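You operate a simulated robot arm through the tools that you are given. There is no shell and no other tool. Be economical: measure what you need, move in short steps, check, and stop when the job is done.

You are at the controls of a simulated robot arm. One attempt, no reset.

TASK
Draw out the fern's drip tray, wipe off the lime ring and slide the tray home.
Fine: use the yellow cloth and put it back.

Only the result counts: the job must be done as asked and must still hold three seconds after the hand-in. Knocking over, shifting, dropping, spilling or breaking anything else fails it. Flat cloth is picked up by pressing the open fingertips on it (5 to 10 N) and closing them slowly along it; thin cloth reads only 2 to 8 mm in the jaws.

THE ROBOT
A 6-joint arm with a two-finger parallel gripper, fixed in place. Base frame: the origin is at the foot of the arm, x ahead of it, y to its left, z up; the work surface is at about z = 80. Lengths are in cm, angles in degrees, forces in N, time in s.
With the tool pointing down near the work surface it reaches from about 26 to 68 cm from the base axis. Its first joint turns from -66.0 to 66.0 degrees. Payload 2.9 kg.
The tool frame sits at the grasp point between the pads (the TCP): z along the fingers, y along the line on which they close. The tips reach 3 cm beyond it. The gripper opens to 11 cm. The fingers are 2 cm wide and 1 cm thick; the gripper's body (4.8 by 11.2 cm) begins 5.5 cm behind the TCP.
Orientation is told as [roll, pitch, yaw] about the base's x, y, z axes, in that order, counted from this pose: with the fingers straight down and closing along the base's y, the tool's x points along the base's -x, its y along +y and its z along -z.

THE INTERFACE
- The arm moves only by the tool apply_moves. Its argument "plan" is a list that holds one entry, the list of rows, each a list of 7 numbers: the shift along the tool's x, y, z in m, then the turn, a rotation vector about the tool's x, y, z in degrees, then the finger opening in m, from 0 to 0.11. In form: [[[tx, ty, tz, rx, ry, rz, gripper], ...]]. A call has 1 to 12 rows; each row shifts and turns the commanded pose from where the row before left it, along the tool's axes as they then stand. A row lasts 0.2 s, in which the tool goes at most 5 cm and 8.6 degrees; a call with a longer step from one row to the next is refused whole, and so is a gripper value outside its range. A pose out of reach is approached as far as the arm can. The call stops where the force on the tool passes 40 N (or 10 N more than at its start, if that is more) or the arm is blocked; 0.2 s more then pass. The fingers move at their own pace (about 10.8 cm/s each) and stop on an object; they squeeze with about 27 N. The grip force told is the motor's: it shows also when the fingers shut on nothing. Time passes only in rows, and 0.2 s behind the last, so rows that do not move let the fingers close. It gives the time, the measured TCP pose, the force on the tool (base axes), the opening and the grip force at its end, in the units of the frame above (readings bear some noise).
- Cameras (640 x 400 px; columns grow to the right, rows downward): "scene" is fixed at [9.96, 48.14, 136.94]; the picture's right is [-0.21, -0.98, 0.00], its down [-0.69, 0.15, -0.71] and it looks along [0.69, -0.15, -0.71] (base axes); focal length 355 px, centre (320, 200). "wrist" rides on the gripper at [7.2, 1.7, -10.3] in the tool frame; the picture's right is [-0.23, 0.97, 0.00], its down [-0.76, -0.18, -0.62] and it looks along [-0.61, -0.14, 0.78] (tool axes); focal length 222 px, centre (320, 200). There is no depth. A picture from a camera that has moved, and an enlarged one, comes with that camera's place and axes in the base frame and with its lens.
- snapshot(camera): a new picture of that camera. It takes no simulated time.
- inspect(camera, box): a new picture of the part [left, top, right, bottom] of that camera's present view, enlarged. It takes no simulated time.
- sign_off(): hands the job in; it is judged then, once.

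Work in short steps. Places have to be worked out from the pictures, the camera data and where the tool is seen: move nearer, look again, correct. Check each grasp and each placing, and mend what went wrong. You have 120 turns and 68 pictures in all, those below and enlarged ones among them. Open the gripper and draw the arm clear of the work before you hand the job in, unless the task says otherwise; then end with one line.

The tools are called after "Call:" as a command line: name --argument value ..., lists and objects as JSON in quotes. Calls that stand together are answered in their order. apply_moves: Moves the arm, as the interface text tells. Its arguments: {"type":"object","properties":{"plan":{"type":"array","items":{"type":"array","items":{"type":"array","items":{"type":"number"}}}}},"required":["plan"]} The other tools are called the same way: snapshot (camera) takes a picture; inspect (camera, box) takes an enlarged picture of a part of a camera's view; sign_off () hands the job in.

At the start:

```text
time_s: 0.0
eef_pos: [37.14, 28.63, 103.36]
tcp_rot: [0.0, 0.0, 0.0]
wrist_force: [-0.4, 0.5, 0.0]
grip_width: 10.99
grip_force: 0.0
```

scene: 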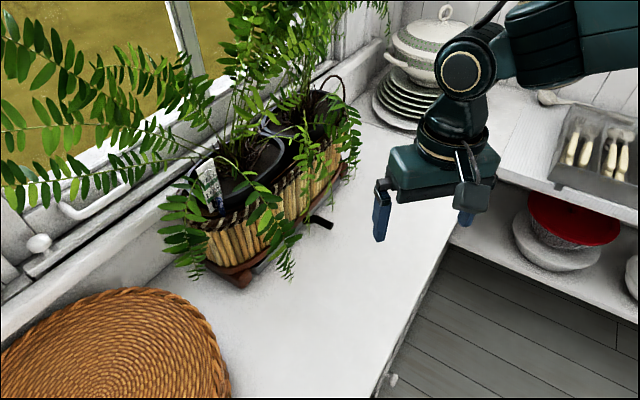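
wrist: 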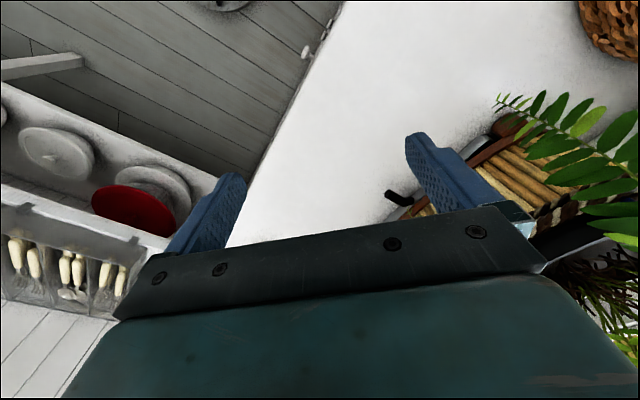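

The scene shows a basket planter with ferns, a dark handle sticking out, and no yellow cloth that I can see yet. I'll enlarge the planter and the areas around it.

Call:
inspect --camera "scene" --box '[160, 160, 360, 300]'

Call:
inspect --camera "scene" --box '[340, 0, 640, 200]'

Call:
inspect --camera "wrist" --box '[360, 60, 640, 260]'

```text
2.86 times, centred on (260, 230) of scene
camera zoom: at [9.96, 48.14, 136.94], right [-0.21, -0.98, 0.0], down [-0.69, 0.15, -0.71], along [0.69, -0.15, -0.71], focal length 1015 px, centre (491, 114)
```

zoom: 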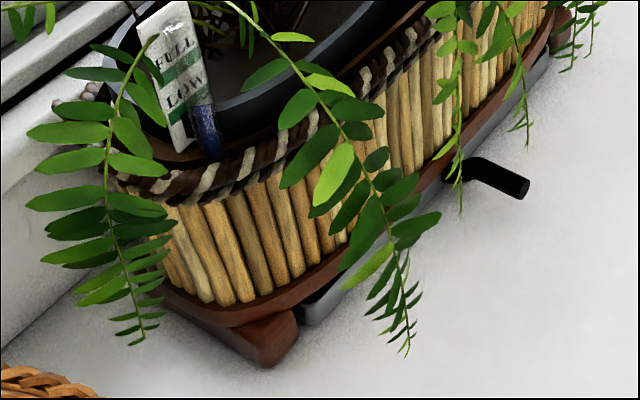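

```text
2.00 times, centred on (490, 100) of scene
camera zoom: at [9.96, 48.14, 136.94], right [-0.21, -0.98, 0.0], down [-0.69, 0.15, -0.71], along [0.69, -0.15, -0.71], focal length 710 px, centre (-20, 400)
```

zoom: 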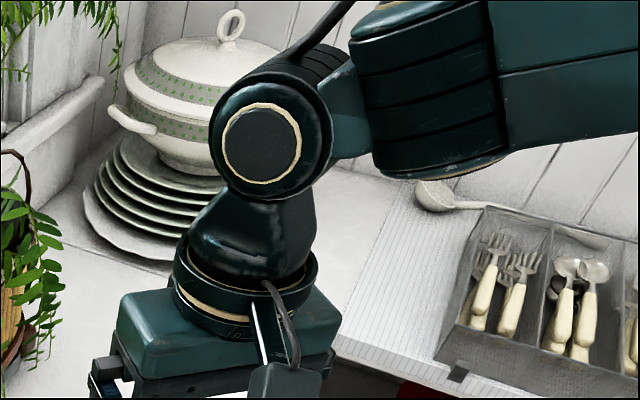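

```text
2.00 times, centred on (500, 160) of wrist
camera zoom: at [29.9, 30.29, 113.78], right [0.23, 0.97, 0.0], down [0.76, -0.18, 0.62], along [0.61, -0.14, -0.78], focal length 444 px, centre (-40, 280)
```

zoom: 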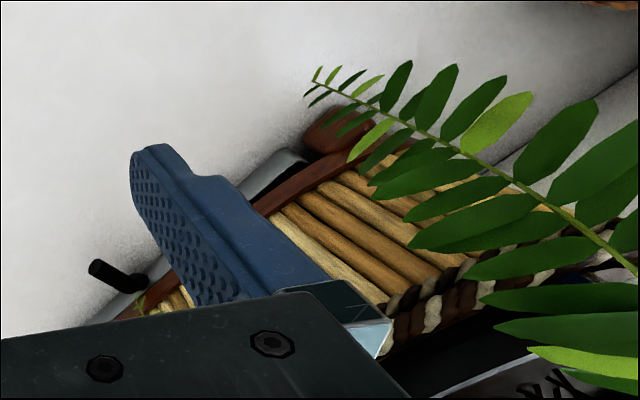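

The tray is the grey strip beneath the brown base, with a black L-shaped handle near (56,36). The yellow cloth isn't in view, so I'll swing the arm to the right at this height to look behind it.

Call:
apply_moves --plan '[[[0, -0.045, 0, 0, 0, 0, 0.11], [0, -0.045, 0, 0, 0, 0, 0.11], [0, -0.045, 0, 0, 0, 0, 0.11], [0, -0.045, 0, 0, 0, 0, 0.11], [0, -0.045, 0, 0, 0, 0, 0.11], [0, -0.045, 0, 0, 0, 0, 0.11]]]'

Call:
snapshot --camera "scene"

Call:
snapshot --camera "wrist"

```text
time_s: 1.4
eef_pos: [37.16, 1.59, 103.4]
tcp_rot: [0.0, -0.1, 0.0]
wrist_force: [0.4, -0.2, 0.0]
grip_width: 11.0
grip_force: 0.1
```

```text
62 pictures are left
```

scene: 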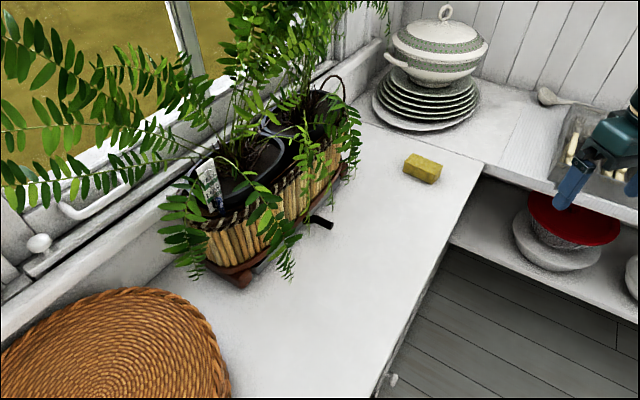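

```text
61 pictures are left
camera wrist: at [29.89, 3.38, 113.71], right [0.23, 0.97, 0.0], down [0.76, -0.18, 0.62], along [0.61, -0.14, -0.78], focal length 222 px, centre (320, 200)
```

wrist: 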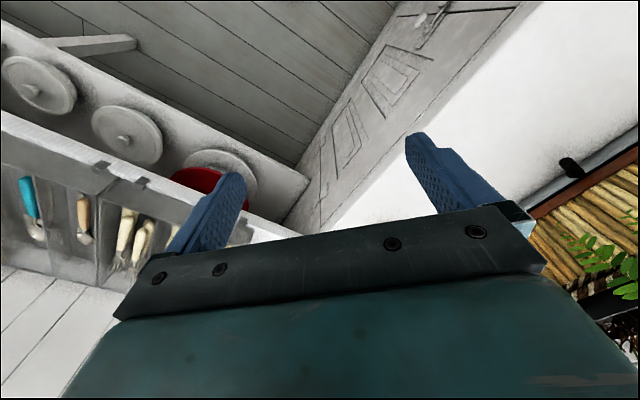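

A yellow block, perhaps the folded cloth, was hidden behind the hand. I'll enlarge it and the handle.

Call:
inspect --camera "scene" --box '[382, 143, 462, 193]'

Call:
inspect --camera "scene" --box '[280, 170, 376, 230]'

Call:
inspect --camera "wrist" --box '[500, 120, 640, 220]'

```text
8.00 times, centred on (422, 168) of scene
camera zoom: at [9.96, 48.14, 136.95], right [-0.21, -0.98, 0.0], down [-0.69, 0.15, -0.71], along [0.69, -0.15, -0.71], focal length 2841 px, centre (-496, 456)
```

zoom: 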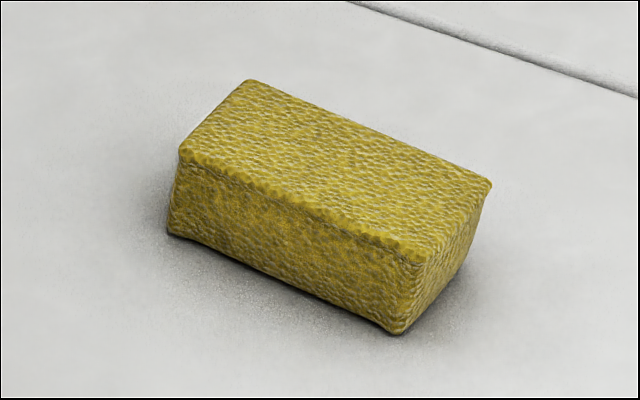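

```text
6.67 times, centred on (328, 200) of scene
camera zoom: at [9.96, 48.14, 136.95], right [-0.21, -0.98, 0.0], down [-0.69, 0.15, -0.71], along [0.69, -0.15, -0.71], focal length 2367 px, centre (267, 200)
```

zoom: 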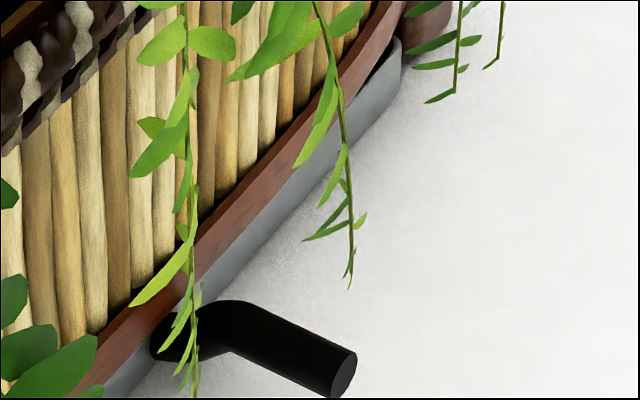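

```text
4.00 times, centred on (570, 170) of wrist
camera zoom: at [29.89, 3.38, 113.71], right [0.23, 0.97, 0.0], down [0.76, -0.18, 0.62], along [0.61, -0.14, -0.78], focal length 888 px, centre (-680, 320)
```

zoom: 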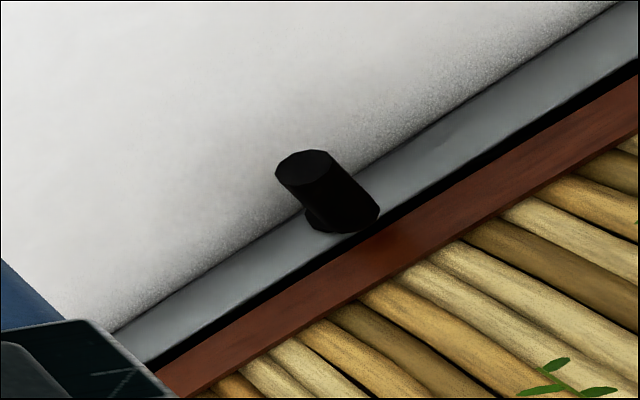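

The yellow block is about 7.6×4×3 cm at (69,10), and the handle peg runs from about (58.5,40,82) to (54.8,36,83.4). The block may be a sponge, so before choosing I'll look for a real cloth farther to the right.

Call:
apply_moves --plan '[[[0, -0.045, 0.0, 0, 0, 0, 0.11], [0, -0.045, 0, 0, 0, 0, 0.11], [0, -0.045, 0, 0, 0, 0, 0.11], [0, -0.045, 0, 0, 0, 0, 0.11], [0, -0.045, 0, 0, 0, 0, 0.11]]]'

Call:
snapshot --camera "scene"

Call:
snapshot --camera "wrist"

```text
time_s: 2.6
eef_pos: [37.17, -20.92, 103.48]
tcp_rot: [0.0, 0.0, 0.0]
wrist_force: [-1.0, 0.2, 0.1]
grip_width: 10.97
grip_force: 0.2
```

```text
57 pictures are left
```

scene: 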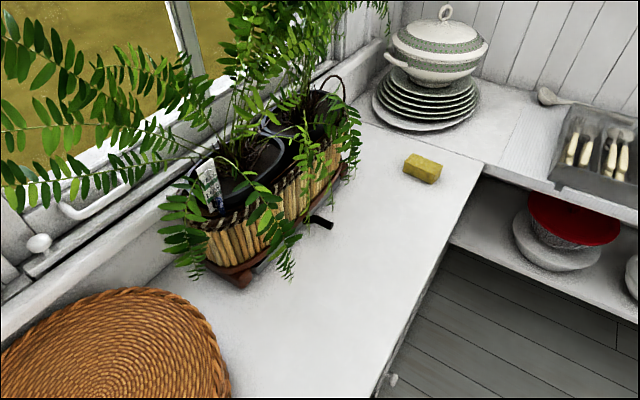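

```text
56 pictures are left
camera wrist: at [29.93, -19.25, 113.78], right [0.23, 0.97, 0.0], down [0.76, -0.18, 0.62], along [0.61, -0.14, -0.78], focal length 222 px, centre (320, 200)
```

wrist: 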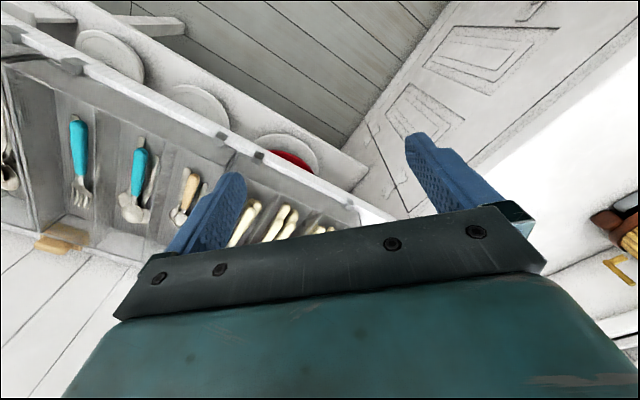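

Call:
inspect --camera "wrist" --box '[0, 180, 160, 280]'

Call:
inspect --camera "wrist" --box '[560, 180, 640, 300]'

```text
4.00 times, centred on (80, 230) of wrist
camera zoom: at [29.93, -19.25, 113.78], right [0.23, 0.97, 0.0], down [0.76, -0.18, 0.62], along [0.61, -0.14, -0.78], focal length 888 px, centre (1280, 80)
```

zoom: 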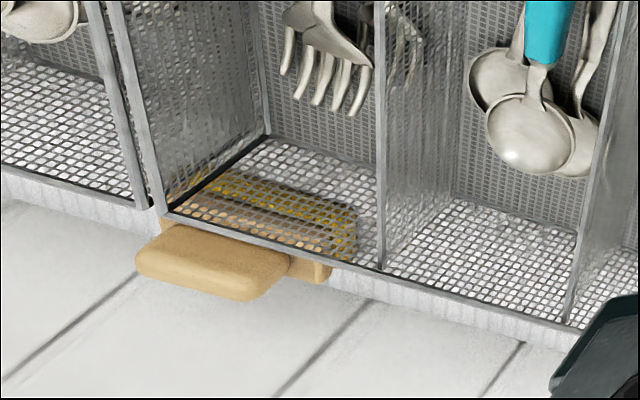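

```text
3.33 times, centred on (600, 240) of wrist
camera zoom: at [29.93, -19.25, 113.78], right [0.23, 0.97, 0.0], down [0.76, -0.18, 0.62], along [0.61, -0.14, -0.78], focal length 740 px, centre (-613, 67)
```

zoom: 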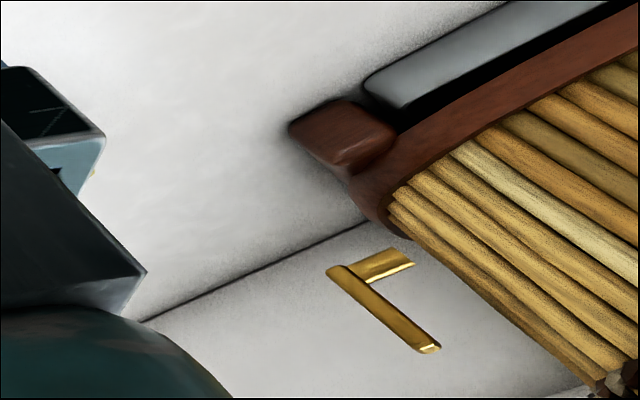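

So far the only reachable yellow wiping thing is the block. I'll go back left while yawing so the wrist camera sees the left end of the counter.

Call:
apply_moves --plan '[[[0, 0.045, 0, 0, 0, 0, 0.11], [0, 0.045, 0, 0, 0, 0, 0.11], [0, 0.045, 0, 0, 0, 0, 0.11], [0, 0.045, 0, 0, 0, 0, 0.11], [0, 0.045, 0, 0, 0, 0, 0.11], [0, 0.045, 0, 0, 0, 0, 0.11], [0, 0.045, 0, 0, 0, 0, 0.11], [0, 0.045, 0, 0, 0, 0, 0.11], [0, 0.045, 0, 0, 0, 0, 0.11]], [[0, 0, 0, 0, 0, -8.5, 0.11]]]'

```text
refused: plan must be a list of 1 entries
```

Resending as a single list.

Call:
apply_moves --plan '[[[0, 0.045, 0, 0, 0, 0, 0.11], [0, 0.045, 0, 0, 0, 0, 0.11], [0, 0.045, 0, 0, 0, 0, 0.11], [0, 0.045, 0, 0, 0, 0, 0.11], [0, 0.045, 0, 0, 0, 0, 0.11], [0, 0.045, 0, 0, 0, 0, 0.11], [0, 0.045, 0, 0, 0, 0, 0.11], [0, 0.045, 0, 0, 0, 0, 0.11], [0, 0.0, 0, 0, 0, -8, 0.11], [0, 0.0, 0, 0, 0, -8, 0.11], [0, 0.0, 0, 0, 0, -8, 0.11], [0, 0.0, 0, 0, 0, -8, 0.11]]]'

```text
time_s: 5.2
eef_pos: [37.01, 14.9, 103.35]
tcp_rot: [0.0, 0.0, 32.1]
wrist_force: [-0.1, 0.2, -0.2]
grip_width: 11.01
grip_force: 0.0
```

Turning about tool z by a negative angle gives positive yaw. I'll turn on to about yaw 100 to look left.

Call:
apply_moves --plan '[[[0, 0, 0, 0, 0, -8.5, 0.11], [0, 0, 0, 0, 0, -8.5, 0.11], [0, 0, 0, 0, 0, -8.5, 0.11], [0, 0, 0, 0, 0, -8.5, 0.11], [0, 0, 0, 0, 0, -8.5, 0.11], [0, 0, 0, 0, 0, -8.5, 0.11], [0, 0, 0, 0, 0, -8.5, 0.11], [0, 0, 0, 0, 0, -8.5, 0.11]]]'

Call:
snapshot --camera "wrist"

```text
time_s: 7.0
eef_pos: [37.2, 15.04, 103.42]
tcp_rot: [-0.1, 0.0, 100.2]
wrist_force: [0.1, 0.3, 0.2]
grip_width: 11.02
grip_force: 0.1
```

```text
53 pictures are left
camera wrist: at [36.77, 7.66, 113.76], right [-1.0, 0.05, 0.0], down [0.04, 0.78, 0.62], along [0.03, 0.62, -0.78], focal length 222 px, centre (320, 200)
```

wrist: 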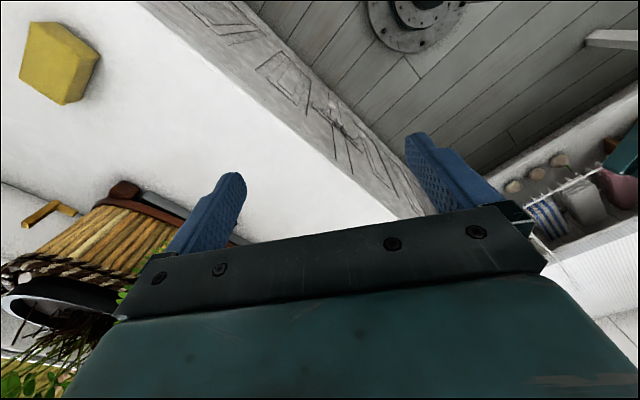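

No other cloth is visible, so I'll use the yellow block. Next I turn to yaw 46 to line up with the peg and move closer to look.

Call:
apply_moves --plan '[[[0, 0, 0, 0, 0, 7.75, 0.11], [0, 0, 0, 0, 0, 7.75, 0.11], [0, 0, 0, 0, 0, 7.75, 0.11], [0, 0, 0, 0, 0, 7.75, 0.11], [0, 0, 0, 0, 0, 7.75, 0.11], [0, 0, 0, 0, 0, 7.75, 0.11], [0, 0, 0, 0, 0, 7.75, 0.11], [-0.045, 0.006, 0, 0, 0, 0, 0.11], [-0.045, 0.006, 0, 0, 0, 0, 0.11], [-0.045, 0.006, 0, 0, 0, 0, 0.11]]]'

Call:
snapshot --camera "wrist"

Call:
snapshot --camera "scene"

```text
time_s: 9.2
eef_pos: [45.33, 25.95, 103.4]
tcp_rot: [0.1, 0.0, 45.7]
wrist_force: [-0.1, -0.5, 0.4]
grip_width: 11.01
grip_force: 0.1
```

```text
52 pictures are left
camera wrist: at [39.04, 22.02, 113.74], right [-0.54, 0.84, 0.0], down [0.66, 0.42, 0.62], along [0.52, 0.34, -0.78], focal length 222 px, centre (320, 200)
```

wrist: 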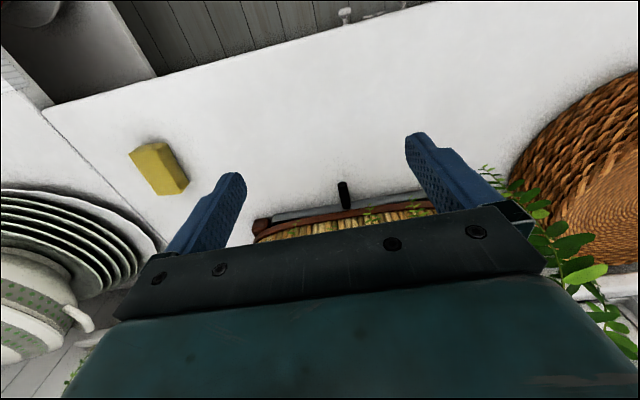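

```text
51 pictures are left
```

scene: 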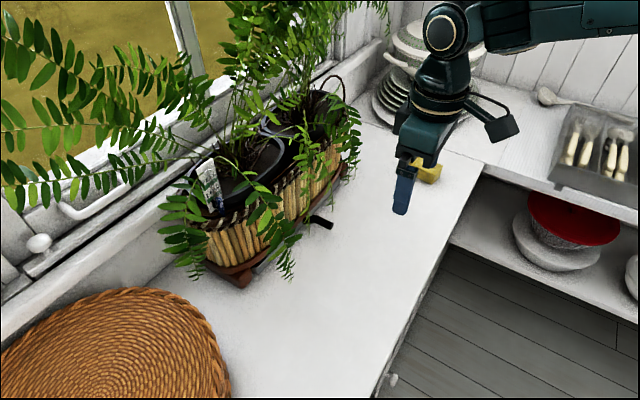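

Call:
inspect --camera "wrist" --box '[240, 150, 440, 250]'

```text
3.20 times, centred on (340, 200) of wrist
camera zoom: at [39.04, 22.02, 113.74], right [-0.54, 0.84, 0.0], down [0.66, 0.42, 0.62], along [0.52, 0.34, -0.78], focal length 711 px, centre (256, 200)
```

zoom: 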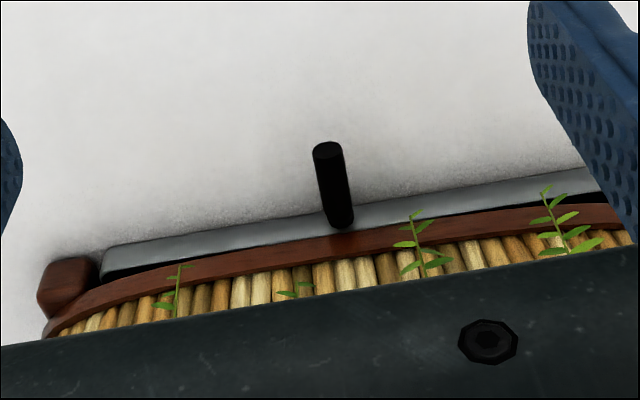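

The peg tip is at about (54.6,36.3,83.4), pointing along 45°, about 1.6 cm thick. I'll lower in front of it with fingers open, then check before sliding inward around it.

Call:
apply_moves --plan '[[[-0.01, 0.0015, 0.045, 0, 0, 0, 0.11], [-0.01, 0.0015, 0.045, 0, 0, 0, 0.11], [-0.01, 0.0015, 0.045, 0, 0, 0, 0.11], [-0.01, 0.0015, 0.035, 0, 0, 0, 0.11], [0, 0, 0.02, 0, 0, 0, 0.11]]]'

Call:
snapshot --camera "wrist"

```text
time_s: 10.4
eef_pos: [47.64, 29.05, 84.37]
tcp_rot: [0.0, -0.1, 45.8]
wrist_force: [0.2, -0.4, 0.0]
grip_width: 10.97
grip_force: 0.1
```

```text
49 pictures are left
camera wrist: at [41.46, 25.3, 94.74], right [-0.54, 0.84, 0.0], down [0.66, 0.42, 0.62], along [0.53, 0.34, -0.78], focal length 222 px, centre (320, 200)
```

wrist: 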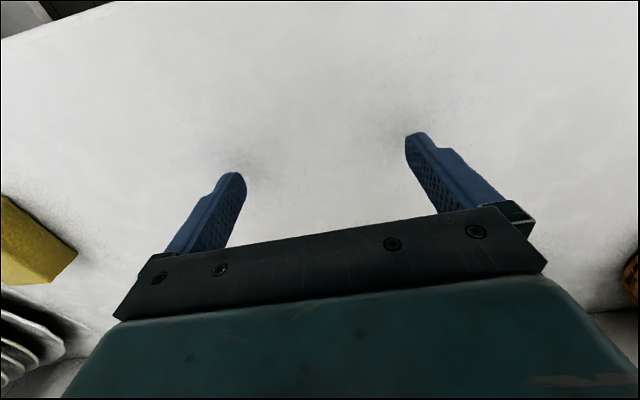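

The peg is now hidden behind the hand. I slide inward 11.3 cm and check with the scene camera.

Call:
apply_moves --plan '[[[-0.028, 0, 0, 0, 0, 0, 0.11], [-0.028, 0, 0, 0, 0, 0, 0.11], [-0.028, 0, 0, 0, 0, 0, 0.11], [-0.028, 0, 0, 0, 0, 0, 0.11]]]'

Call:
inspect --camera "scene" --box '[240, 120, 400, 260]'

Call:
snapshot --camera "wrist"

```text
time_s: 11.4
eef_pos: [55.33, 37.18, 84.42]
tcp_rot: [0.0, 0.1, 45.7]
wrist_force: [0.0, -0.7, -0.3]
grip_width: 11.03
grip_force: 0.0
```

```text
2.86 times, centred on (320, 190) of scene
camera zoom: at [9.96, 48.14, 136.94], right [-0.21, -0.98, 0.0], down [-0.69, 0.15, -0.71], along [0.69, -0.15, -0.71], focal length 1015 px, centre (320, 229)
```

zoom: 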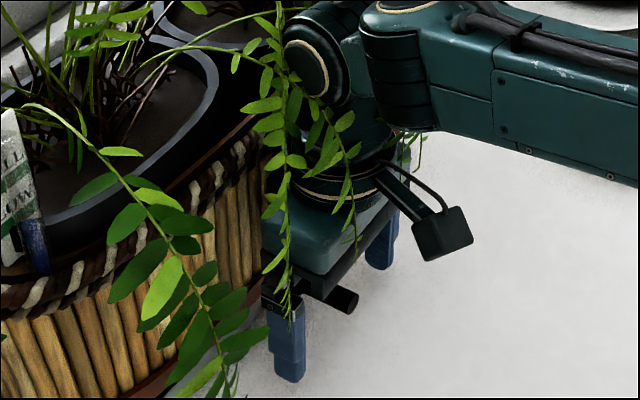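

```text
47 pictures are left
camera wrist: at [49.13, 33.28, 94.74], right [-0.54, 0.84, 0.0], down [0.66, 0.42, 0.62], along [0.52, 0.34, -0.78], focal length 222 px, centre (320, 200)
```

wrist: 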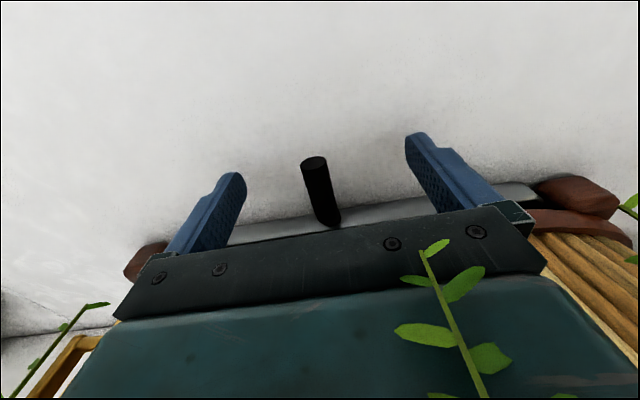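

The peg lies centred between the fingers at TCP height. Closing on it.

Call:
apply_moves --plan '[[[0, 0, 0, 0, 0, 0, 0.06], [0, 0, 0, 0, 0, 0, 0.03], [0, 0, 0, 0, 0, 0, 0.01], [0, 0, 0, 0, 0, 0, 0.008], [0, 0, 0, 0, 0, 0, 0.008]]]'

Call:
snapshot --camera "wrist"

```text
time_s: 12.6
eef_pos: [55.38, 37.15, 84.41]
tcp_rot: [-0.1, -0.1, 45.6]
wrist_force: [-0.3, -0.1, -0.6]
grip_width: 1.57
grip_force: 27.6
```

```text
46 pictures are left
camera wrist: at [49.14, 33.28, 94.77], right [-0.54, 0.84, 0.0], down [0.66, 0.42, 0.62], along [0.53, 0.34, -0.78], focal length 222 px, centre (320, 200)
```

wrist: 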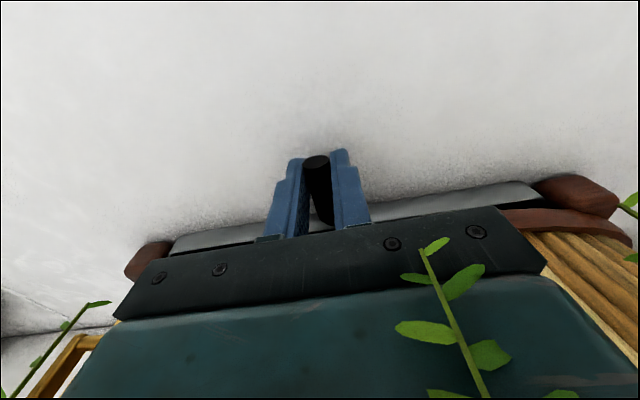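

The grip holds at 1.57 cm. I'll pull gently 4 cm outward along tool +x to test.

Call:
apply_moves --plan '[[[0.005, 0, 0, 0, 0, 0, 0.008], [0.01, 0, 0, 0, 0, 0, 0.008], [0.01, 0, 0, 0, 0, 0, 0.008], [0.015, 0, 0, 0, 0, 0, 0.008]]]'

Call:
snapshot --camera "wrist"

```text
time_s: 13.6
eef_pos: [52.58, 34.29, 84.33]
tcp_rot: [-0.1, 0.1, 45.8]
wrist_force: [0.0, 1.1, 0.1]
grip_width: 1.56
grip_force: 26.9
```

```text
45 pictures are left
camera wrist: at [46.32, 30.41, 94.77], right [-0.54, 0.84, 0.0], down [0.66, 0.42, 0.62], along [0.52, 0.34, -0.78], focal length 222 px, centre (320, 200)
```

wrist: 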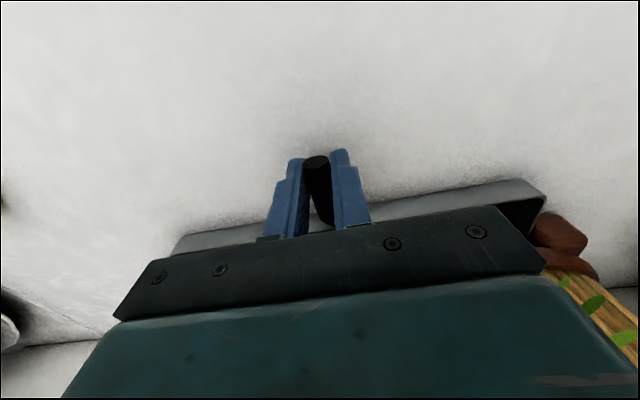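

The tray is coming out with almost no force. Pulling another 8 cm.

Call:
apply_moves --plan '[[[0.015, 0, 0, 0, 0, 0, 0.008], [0.015, 0, 0, 0, 0, 0, 0.008], [0.015, 0, 0, 0, 0, 0, 0.008], [0.015, 0, 0, 0, 0, 0, 0.008], [0.015, 0, 0, 0, 0, 0, 0.008], [0.005, 0, 0, 0, 0, 0, 0.008]]]'

Call:
snapshot --camera "scene"

```text
time_s: 15.0
eef_pos: [46.91, 28.67, 84.4]
tcp_rot: [-0.1, 0.0, 45.8]
wrist_force: [0.1, 1.4, -0.9]
grip_width: 1.56
grip_force: 27.1
```

```text
44 pictures are left
```

scene: 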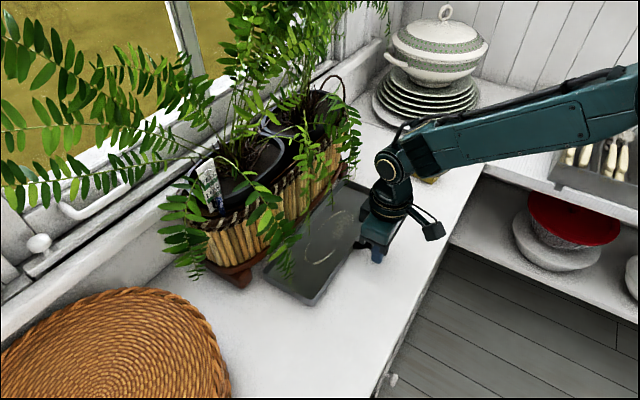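

Call:
inspect --camera "scene" --box '[250, 165, 410, 315]'

```text
2.67 times, centred on (330, 240) of scene
camera zoom: at [9.96, 48.14, 136.94], right [-0.21, -0.98, 0.0], down [-0.69, 0.15, -0.71], along [0.69, -0.15, -0.71], focal length 947 px, centre (293, 93)
```

zoom: 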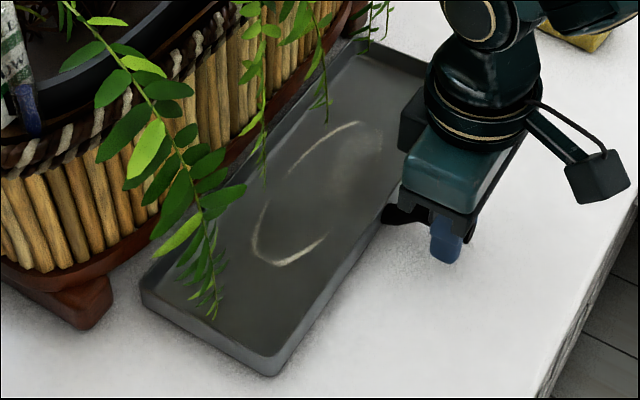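

The ring is fully visible and the tray is well out. I'll enlarge the tray's back edge to see how much is still under the planter.

Call:
inspect --camera "scene" --box '[280, 165, 370, 225]'

Call:
inspect --camera "scene" --box '[240, 225, 340, 315]'

```text
6.67 times, centred on (325, 195) of scene
camera zoom: at [9.96, 48.14, 136.94], right [-0.21, -0.98, 0.0], down [-0.69, 0.15, -0.71], along [0.69, -0.15, -0.71], focal length 2367 px, centre (287, 233)
```

zoom: 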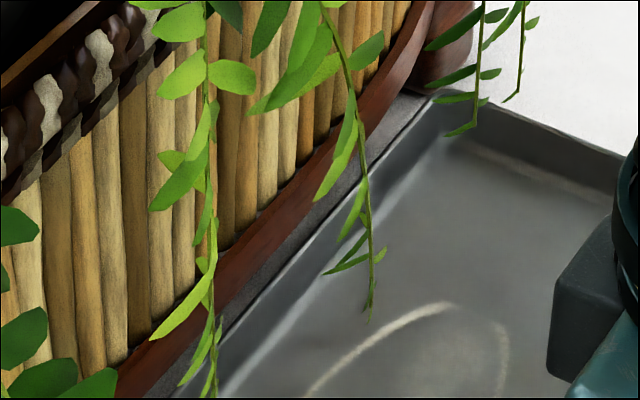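

```text
4.44 times, centred on (290, 270) of scene
camera zoom: at [9.96, 48.14, 136.94], right [-0.21, -0.98, 0.0], down [-0.69, 0.15, -0.71], along [0.69, -0.15, -0.71], focal length 1578 px, centre (453, -111)
```

zoom: 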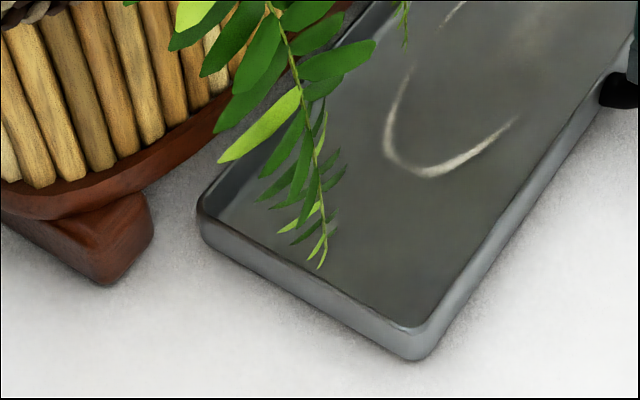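

The tray is now completely clear of the planter. I'll pull it 4 cm more for hand clearance and then open the fingers there.

Call:
apply_moves --plan '[[[0.01, 0, 0, 0, 0, 0, 0.008], [0.01, 0, 0, 0, 0, 0, 0.008], [0.01, 0, 0, 0, 0, 0, 0.008], [0.01, 0, 0, 0, 0, 0, 0.008], [0, 0, 0, 0, 0, 0, 0.008], [0, 0, 0, 0, 0, 0, 0.008]]]'

```text
time_s: 16.4
eef_pos: [44.26, 25.75, 84.4]
tcp_rot: [-0.1, 0.0, 45.7]
wrist_force: [-0.4, -0.9, 0.0]
grip_width: 1.54
grip_force: 27.1
```

Released pose noted: (44.26, 25.75, 84.40), yaw 45.7. I open, lift clear and look.

Call:
apply_moves --plan '[[[0, 0, 0, 0, 0, 0, 0.06], [0, 0, 0, 0, 0, 0, 0.06], [0, 0, -0.03, 0, 0, 0, 0.06], [0, 0, -0.04, 0, 0, 0, 0.06], [0, 0, -0.045, 0, 0, 0, 0.06], [0, 0, -0.045, 0, 0, 0, 0.06]]]'

Call:
snapshot --camera "wrist"

```text
time_s: 17.8
eef_pos: [44.34, 25.87, 100.28]
tcp_rot: [0.0, 0.1, 45.7]
wrist_force: [-0.8, -0.3, 0.0]
grip_width: 5.99
grip_force: 0.1
```

```text
40 pictures are left
camera wrist: at [38.09, 21.87, 110.77], right [-0.54, 0.84, 0.0], down [0.66, 0.42, 0.62], along [0.52, 0.34, -0.78], focal length 222 px, centre (320, 200)
```

wrist: 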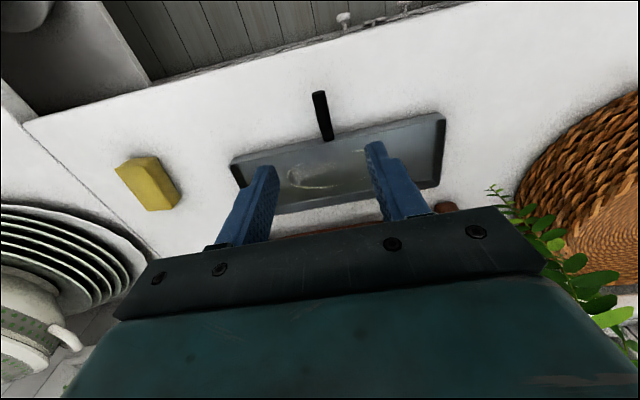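

The tray is free, with the ring clearly visible in it. Next I move above the near side of the yellow block at yaw 42 to localise it.

Call:
apply_moves --plan '[[[0.0043, -0.0455, 0, 0, 0, 0, 0.08], [0.0043, -0.0455, 0, 0, 0, 0, 0.08], [0.0043, -0.0455, 0, 0, 0, 0, 0.08], [0.0043, -0.0455, 0, 0, 0, 0, 0.08], [0.0043, -0.0455, 0, 0, 0, 0, 0.08], [0.0043, -0.0455, 0, 0, 0, 3.7, 0.08], [0, 0, 0, 0, 0, 0, 0.08]]]'

Call:
snapshot --camera "wrist"

Call:
snapshot --camera "scene"

```text
time_s: 19.4
eef_pos: [62.07, 4.67, 100.4]
tcp_rot: [0.0, 0.0, 42.0]
wrist_force: [0.3, -0.4, -0.1]
grip_width: 7.95
grip_force: 0.1
```

```text
39 pictures are left
camera wrist: at [55.58, 1.25, 110.82], right [-0.48, 0.88, 0.0], down [0.68, 0.38, 0.62], along [0.55, 0.3, -0.78], focal length 222 px, centre (320, 200)
```

wrist: 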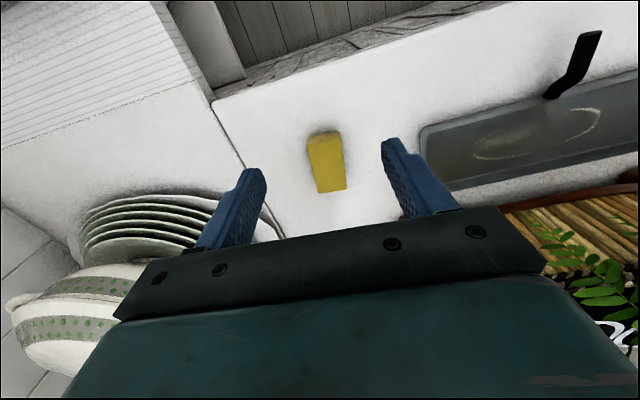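

```text
38 pictures are left
```

scene: 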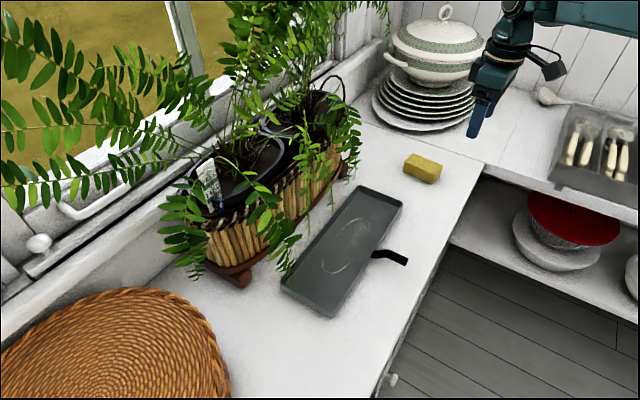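

Call:
inspect --camera "wrist" --box '[270, 110, 390, 200]'

Call:
inspect --camera "scene" --box '[270, 175, 420, 325]'

```text
4.44 times, centred on (330, 155) of wrist
camera zoom: at [55.58, 1.25, 110.82], right [-0.48, 0.88, 0.0], down [0.68, 0.38, 0.62], along [0.55, 0.3, -0.78], focal length 987 px, centre (276, 400)
```

zoom: 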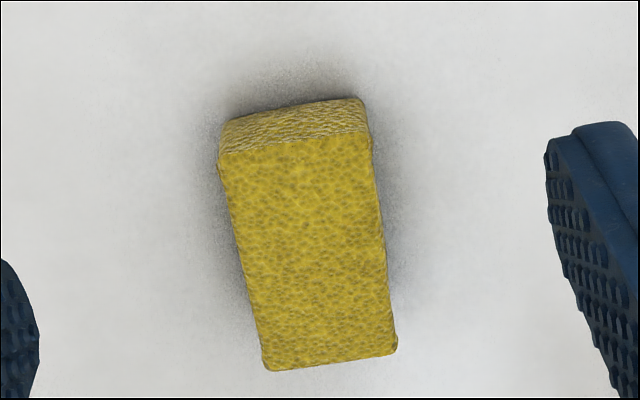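

```text
2.67 times, centred on (345, 250) of scene
camera zoom: at [9.97, 48.14, 136.94], right [-0.21, -0.98, 0.0], down [-0.69, 0.15, -0.71], along [0.69, -0.15, -0.71], focal length 947 px, centre (253, 67)
```

zoom: 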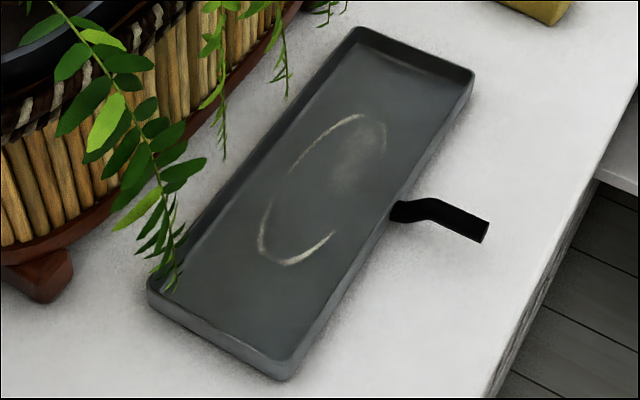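

The block is about 8×4.5×2.8 cm, with its near-end midpoint at (66.6,7.75), its centre at (69.7,10.3) and its axis at about 40°. That is at the reach limit, so I tilt the fingers 15° outward, move over it and go down to z≈90.

Call:
apply_moves --plan '[[[0, 0, 0, 0, 0, 2, 0.08], [0, 0, 0, 0, -7.5, 0, 0.08], [0, 0, 0, 0, -7.5, 0, 0.08], [-0.0383, -0.0027, 0.0103, 0, 0, 0, 0.08], [-0.0383, -0.0027, 0.0103, 0, 0, 0, 0.08], [0.009, 0, 0.0335, 0, 0, 0, 0.08], [0.009, 0, 0.0335, 0, 0, 0, 0.08], [0.009, 0, 0.0335, 0, 0, 0, 0.08], [0, 0, 0, 0, 0, 0, 0.08]]]'

Call:
snapshot --camera "wrist"

```text
time_s: 21.4
eef_pos: [68.4, 9.55, 89.89]
tcp_rot: [0.0, -15.0, 40.0]
wrist_force: [-0.3, -0.1, 0.5]
grip_width: 7.97
grip_force: 0.0
```

```text
35 pictures are left
camera wrist: at [60.02, 4.69, 98.04], right [-0.46, 0.89, 0.06], down [0.55, 0.23, 0.8], along [0.69, 0.4, -0.6], focal length 222 px, centre (320, 200)
```

wrist: 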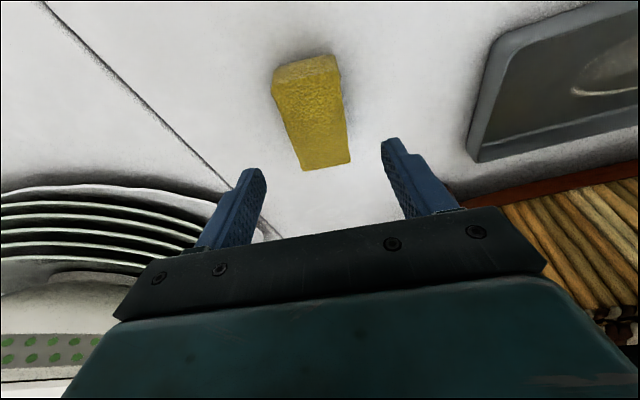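

Lateral alignment is good. I descend 5.7 cm vertically to TCP z≈84.2, leaving the fingertips about 1 cm above the counter.

Call:
apply_moves --plan '[[[0.0049, 0, 0.0183, 0, 0, 0, 0.08], [0.0049, 0, 0.0183, 0, 0, 0, 0.08], [0.0049, 0, 0.0184, 0, 0, 0, 0.08], [0, 0, 0, 0, 0, 0, 0.08]]]'

Call:
inspect --camera "scene" --box '[372, 133, 472, 203]'

Call:
snapshot --camera "wrist"

```text
time_s: 22.4
eef_pos: [68.43, 9.67, 84.25]
tcp_rot: [0.0, -15.0, 40.1]
wrist_force: [0.3, 0.0, 0.2]
grip_width: 8.0
grip_force: 0.1
```

```text
5.71 times, centred on (422, 168) of scene
camera zoom: at [9.96, 48.14, 136.94], right [-0.21, -0.98, 0.0], down [-0.69, 0.15, -0.71], along [0.69, -0.15, -0.71], focal length 2029 px, centre (-263, 383)
```

zoom: 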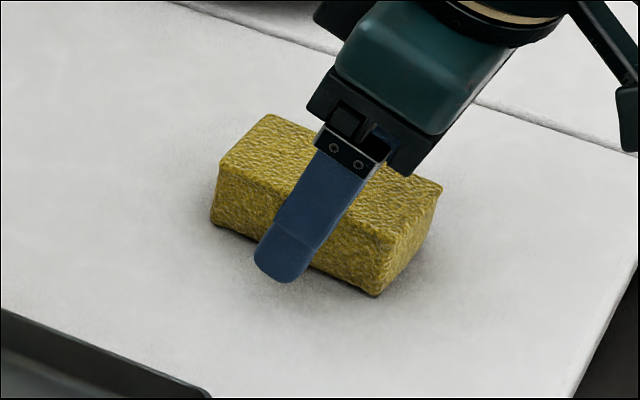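

```text
33 pictures are left
camera wrist: at [59.96, 4.75, 92.42], right [-0.46, 0.89, 0.06], down [0.55, 0.23, 0.8], along [0.7, 0.4, -0.6], focal length 222 px, centre (320, 200)
```

wrist: 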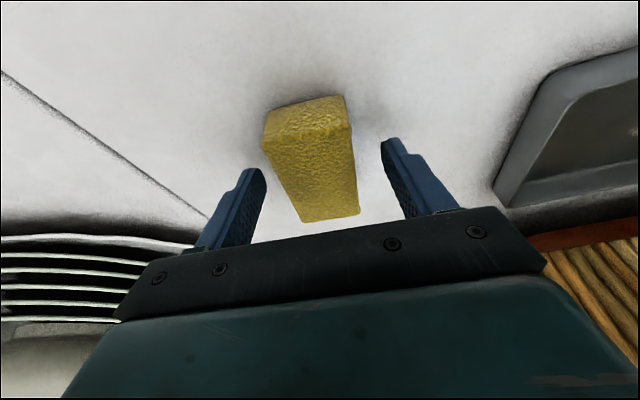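

The fingers straddle the block well, so I close slowly. The block goes back to this same pose: (68.43, 9.67, 84.25), pitch −15, yaw 40.

Call:
apply_moves --plan '[[[0, 0, 0, 0, 0, 0, 0.06], [0, 0, 0, 0, 0, 0, 0.05], [0, 0, 0, 0, 0, 0, 0.045], [0, 0, 0, 0, 0, 0, 0.04], [0, 0, 0, 0, 0, 0, 0.035], [0, 0, 0, 0, 0, 0, 0.03], [0, 0, 0, 0, 0, 0, 0.03]]]'

```text
time_s: 24.0
eef_pos: [68.5, 9.55, 84.25]
tcp_rot: [0.0, -15.0, 40.1]
wrist_force: [0.7, 0.3, -0.1]
grip_width: 4.72
grip_force: 27.7
```

It is held at 4.72 cm. Lifting 12 cm straight up and checking.

Call:
apply_moves --plan '[[[-0.0052, 0, -0.0193, 0, 0, 0, 0.03], [-0.0104, 0, -0.0386, 0, 0, 0, 0.03], [-0.0104, 0, -0.0386, 0, 0, 0, 0.03], [-0.0052, 0, -0.0193, 0, 0, 0, 0.03], [0, 0, 0, 0, 0, 0, 0.03]]]'

Call:
snapshot --camera "wrist"

Call:
inspect --camera "scene" --box '[372, 83, 512, 203]'

```text
time_s: 25.2
eef_pos: [68.58, 9.5, 96.2]
tcp_rot: [0.0, -15.0, 40.0]
wrist_force: [-0.9, 0.2, -0.5]
grip_width: 4.69
grip_force: 26.9
```

```text
32 pictures are left
camera wrist: at [60.08, 4.73, 104.41], right [-0.46, 0.89, 0.06], down [0.55, 0.23, 0.8], along [0.69, 0.4, -0.6], focal length 222 px, centre (320, 200)
```

wrist: 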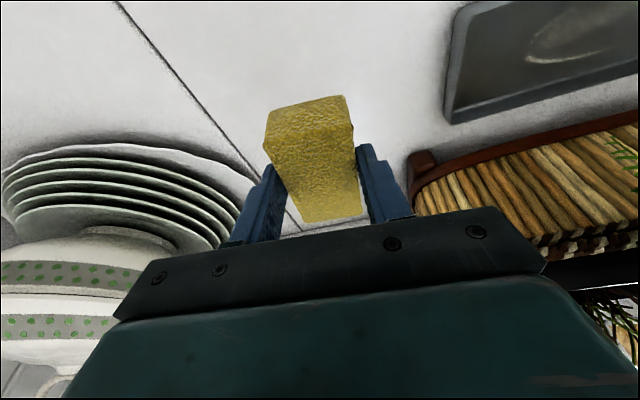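

```text
3.33 times, centred on (442, 143) of scene
camera zoom: at [9.96, 48.14, 136.94], right [-0.21, -0.98, 0.0], down [-0.69, 0.15, -0.71], along [0.69, -0.15, -0.71], focal length 1184 px, centre (-87, 390)
```

zoom: 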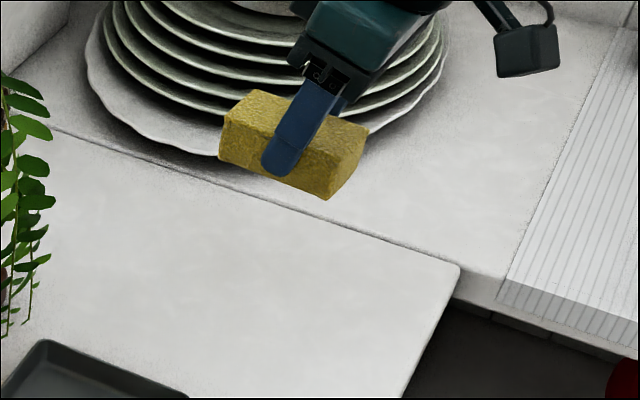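

The block is held flat and solid. The ring spans n≈57–63 across and t≈5.5–21.5 along the tray, and the 8 cm block covers its full width. I yaw to 45.7 and carry the block above the tray's left end, at about (44.4,38.4).

Call:
apply_moves --plan '[[[0, 0, 0, -1.47, 0, -5.5, 0.03], [-0.00463, 0.0469, 0.00124, 0, 0, 0, 0.03], [-0.00463, 0.0469, 0.00124, 0, 0, 0, 0.03], [-0.00463, 0.0469, 0.00124, 0, 0, 0, 0.03], [-0.00463, 0.0469, 0.00124, 0, 0, 0, 0.03], [-0.00463, 0.0469, 0.00124, 0, 0, 0, 0.03], [-0.00463, 0.0469, 0.00124, 0, 0, 0, 0.03], [-0.00463, 0.0469, 0.00124, 0, 0, 0, 0.03], [-0.00463, 0.0469, 0.00124, 0, 0, 0, 0.03], [0, 0, 0, 0, 0, 0, 0.03]]]'

Call:
snapshot --camera "wrist"

Call:
snapshot --camera "scene"

```text
time_s: 27.4
eef_pos: [44.22, 38.49, 96.17]
tcp_rot: [0.1, -15.0, 45.7]
wrist_force: [-0.5, 0.8, -0.6]
grip_width: 4.71
grip_force: 26.9
```

```text
30 pictures are left
camera wrist: at [36.22, 32.86, 104.42], right [-0.54, 0.84, 0.06], down [0.53, 0.29, 0.8], along [0.65, 0.47, -0.6], focal length 222 px, centre (320, 200)
```

wrist: 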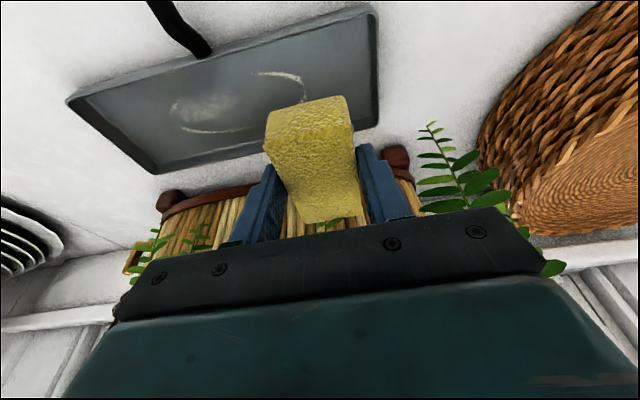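

```text
29 pictures are left
```

scene: 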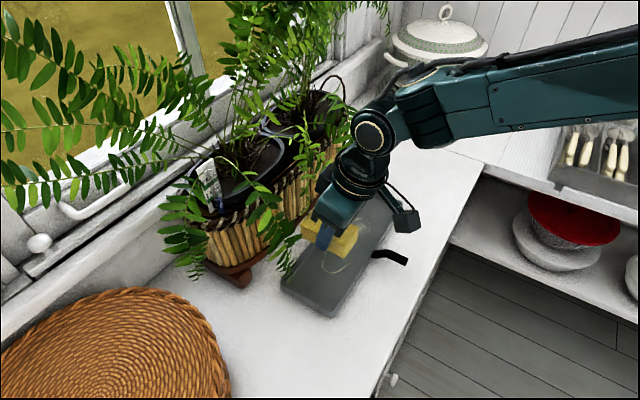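

Corner positions from this view agree with the tray spanning n 55–65.7. I descend 9.5 cm, then approach contact in small steps.

Call:
apply_moves --plan '[[[0.0082, 0, 0.0306, 0, 0, 0, 0.03], [0.0082, 0, 0.0306, 0, 0, 0, 0.03], [0.0082, 0, 0.0306, 0, 0, 0, 0.03], [0, 0, 0, 0, 0, 0, 0.03]]]'

Call:
snapshot --camera "wrist"

Call:
inspect --camera "scene" --box '[250, 180, 410, 320]'

```text
time_s: 28.4
eef_pos: [44.39, 38.49, 86.85]
tcp_rot: [0.0, -15.0, 45.7]
wrist_force: [-0.1, -0.2, -1.0]
grip_width: 4.7
grip_force: 26.5
```

```text
28 pictures are left
camera wrist: at [36.31, 32.8, 94.9], right [-0.54, 0.84, 0.06], down [0.53, 0.29, 0.8], along [0.65, 0.47, -0.6], focal length 222 px, centre (320, 200)
```

wrist: 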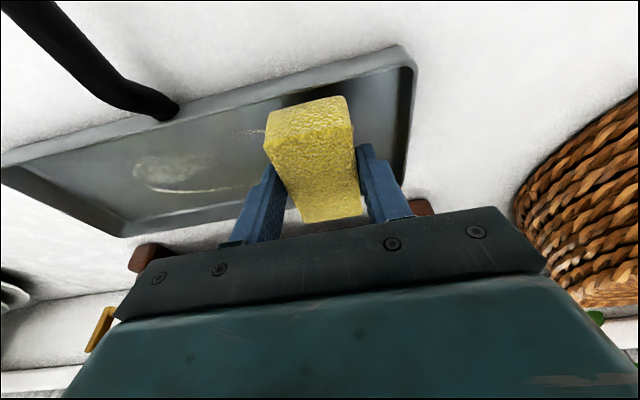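

```text
2.86 times, centred on (330, 250) of scene
camera zoom: at [9.96, 48.14, 136.94], right [-0.21, -0.98, 0.0], down [-0.69, 0.15, -0.71], along [0.69, -0.15, -0.71], focal length 1015 px, centre (291, 57)
```

zoom: 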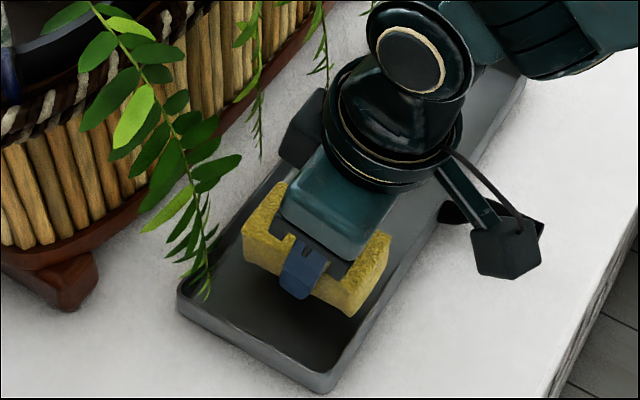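

The block sits over the tray with a slim margin at the front, so I shift 0.3 cm toward the back and lower 1.4 cm.

Call:
apply_moves --plan '[[[-0.0029, 0, 0.0008, 0, 0, 0, 0.03], [0.0018, 0, 0.0068, 0, 0, 0, 0.03], [0.0018, 0, 0.0068, 0, 0, 0, 0.03], [0, 0, 0, 0, 0, 0, 0.03]]]'

```text
time_s: 29.4
eef_pos: [44.46, 38.74, 85.29]
tcp_rot: [0.0, -14.9, 45.8]
wrist_force: [-0.9, 0.2, -0.4]
grip_width: 4.69
grip_force: 27.3
```

No contact yet. Stepping down 0.4 cm.

Call:
apply_moves --plan '[[[0.0005, 0, 0.0019, 0, 0, 0, 0.03], [0.0005, 0, 0.0019, 0, 0, 0, 0.03], [0, 0, 0, 0, 0, 0, 0.03]]]'

```text
time_s: 30.2
eef_pos: [44.45, 38.87, 85.0]
tcp_rot: [0.0, -15.0, 45.6]
wrist_force: [0.9, -0.3, -0.3]
grip_width: 4.69
grip_force: 26.5
```

Call:
apply_moves --plan '[[[0.0005, 0, 0.0019, 0, 0, 0, 0.03], [0.0005, 0, 0.0019, 0, 0, 0, 0.03], [0, 0, 0, 0, 0, 0, 0.03]]]'

```text
time_s: 31.0
eef_pos: [44.41, 38.77, 84.58]
tcp_rot: [-0.1, -15.0, 45.8]
wrist_force: [-2.1, -2.2, 6.3]
grip_width: 4.71
grip_force: 27.0
```

Contact at 6.3 N. I start the wiping stroke along the ring and check the force partway.

Call:
apply_moves --plan '[[[0, -0.01, 0, 0, 0, 0, 0.03], [0, -0.015, 0, 0, 0, 0, 0.03], [0, -0.015, 0, 0, 0, 0, 0.03], [0, -0.015, 0, 0, 0, 0, 0.03], [0, -0.015, 0, 0, 0, 0, 0.03]]]'

Call:
snapshot --camera "scene"

Call:
snapshot --camera "wrist"

```text
time_s: 32.2
eef_pos: [49.5, 33.77, 84.54]
tcp_rot: [0.0, -15.1, 45.8]
wrist_force: [-2.5, 3.6, 10.0]
grip_width: 4.71
grip_force: 26.8
```

```text
26 pictures are left
```

scene: 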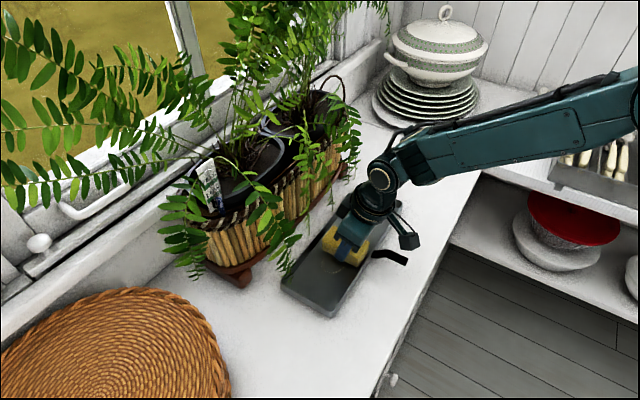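

```text
25 pictures are left
camera wrist: at [41.55, 28.15, 92.8], right [-0.55, 0.84, 0.06], down [0.53, 0.29, 0.8], along [0.65, 0.47, -0.6], focal length 222 px, centre (320, 200)
```

wrist: 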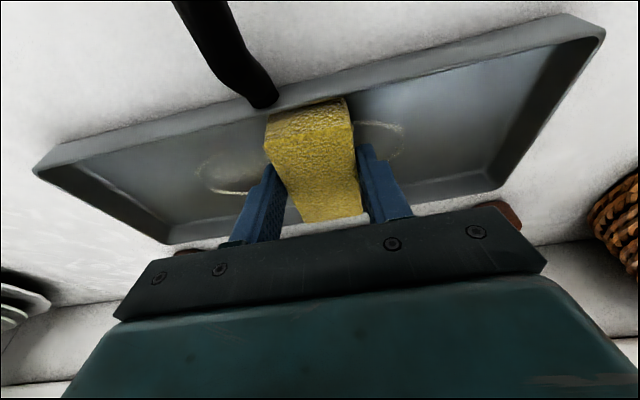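

The wiped arc has clearly faded and the tray hasn't moved. I'll finish the stroke to t≈22.5.

Call:
apply_moves --plan '[[[0, -0.015, 0, 0, 0, 0, 0.03], [0, -0.015, 0, 0, 0, 0, 0.03], [0, -0.015, 0, 0, 0, 0, 0.03], [0, -0.015, 0, 0, 0, 0, 0.03], [0, -0.015, 0, 0, 0, 0, 0.03], [0, -0.015, 0, 0, 0, 0, 0.03], [0, -0.015, 0, 0, 0, 0, 0.03]]]'

Call:
snapshot --camera "wrist"

```text
time_s: 33.8
eef_pos: [57.01, 26.56, 84.63]
tcp_rot: [0.0, -15.1, 45.8]
wrist_force: [-3.4, 3.4, 11.7]
grip_width: 4.68
grip_force: 27.1
```

```text
24 pictures are left
camera wrist: at [49.04, 20.85, 92.79], right [-0.55, 0.84, 0.06], down [0.53, 0.29, 0.8], along [0.65, 0.47, -0.6], focal length 222 px, centre (320, 200)
```

wrist: 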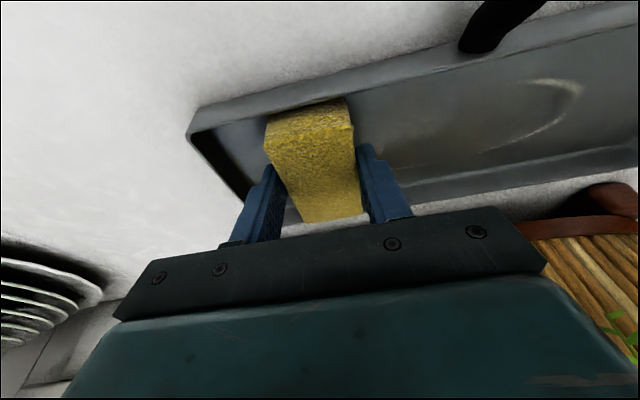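

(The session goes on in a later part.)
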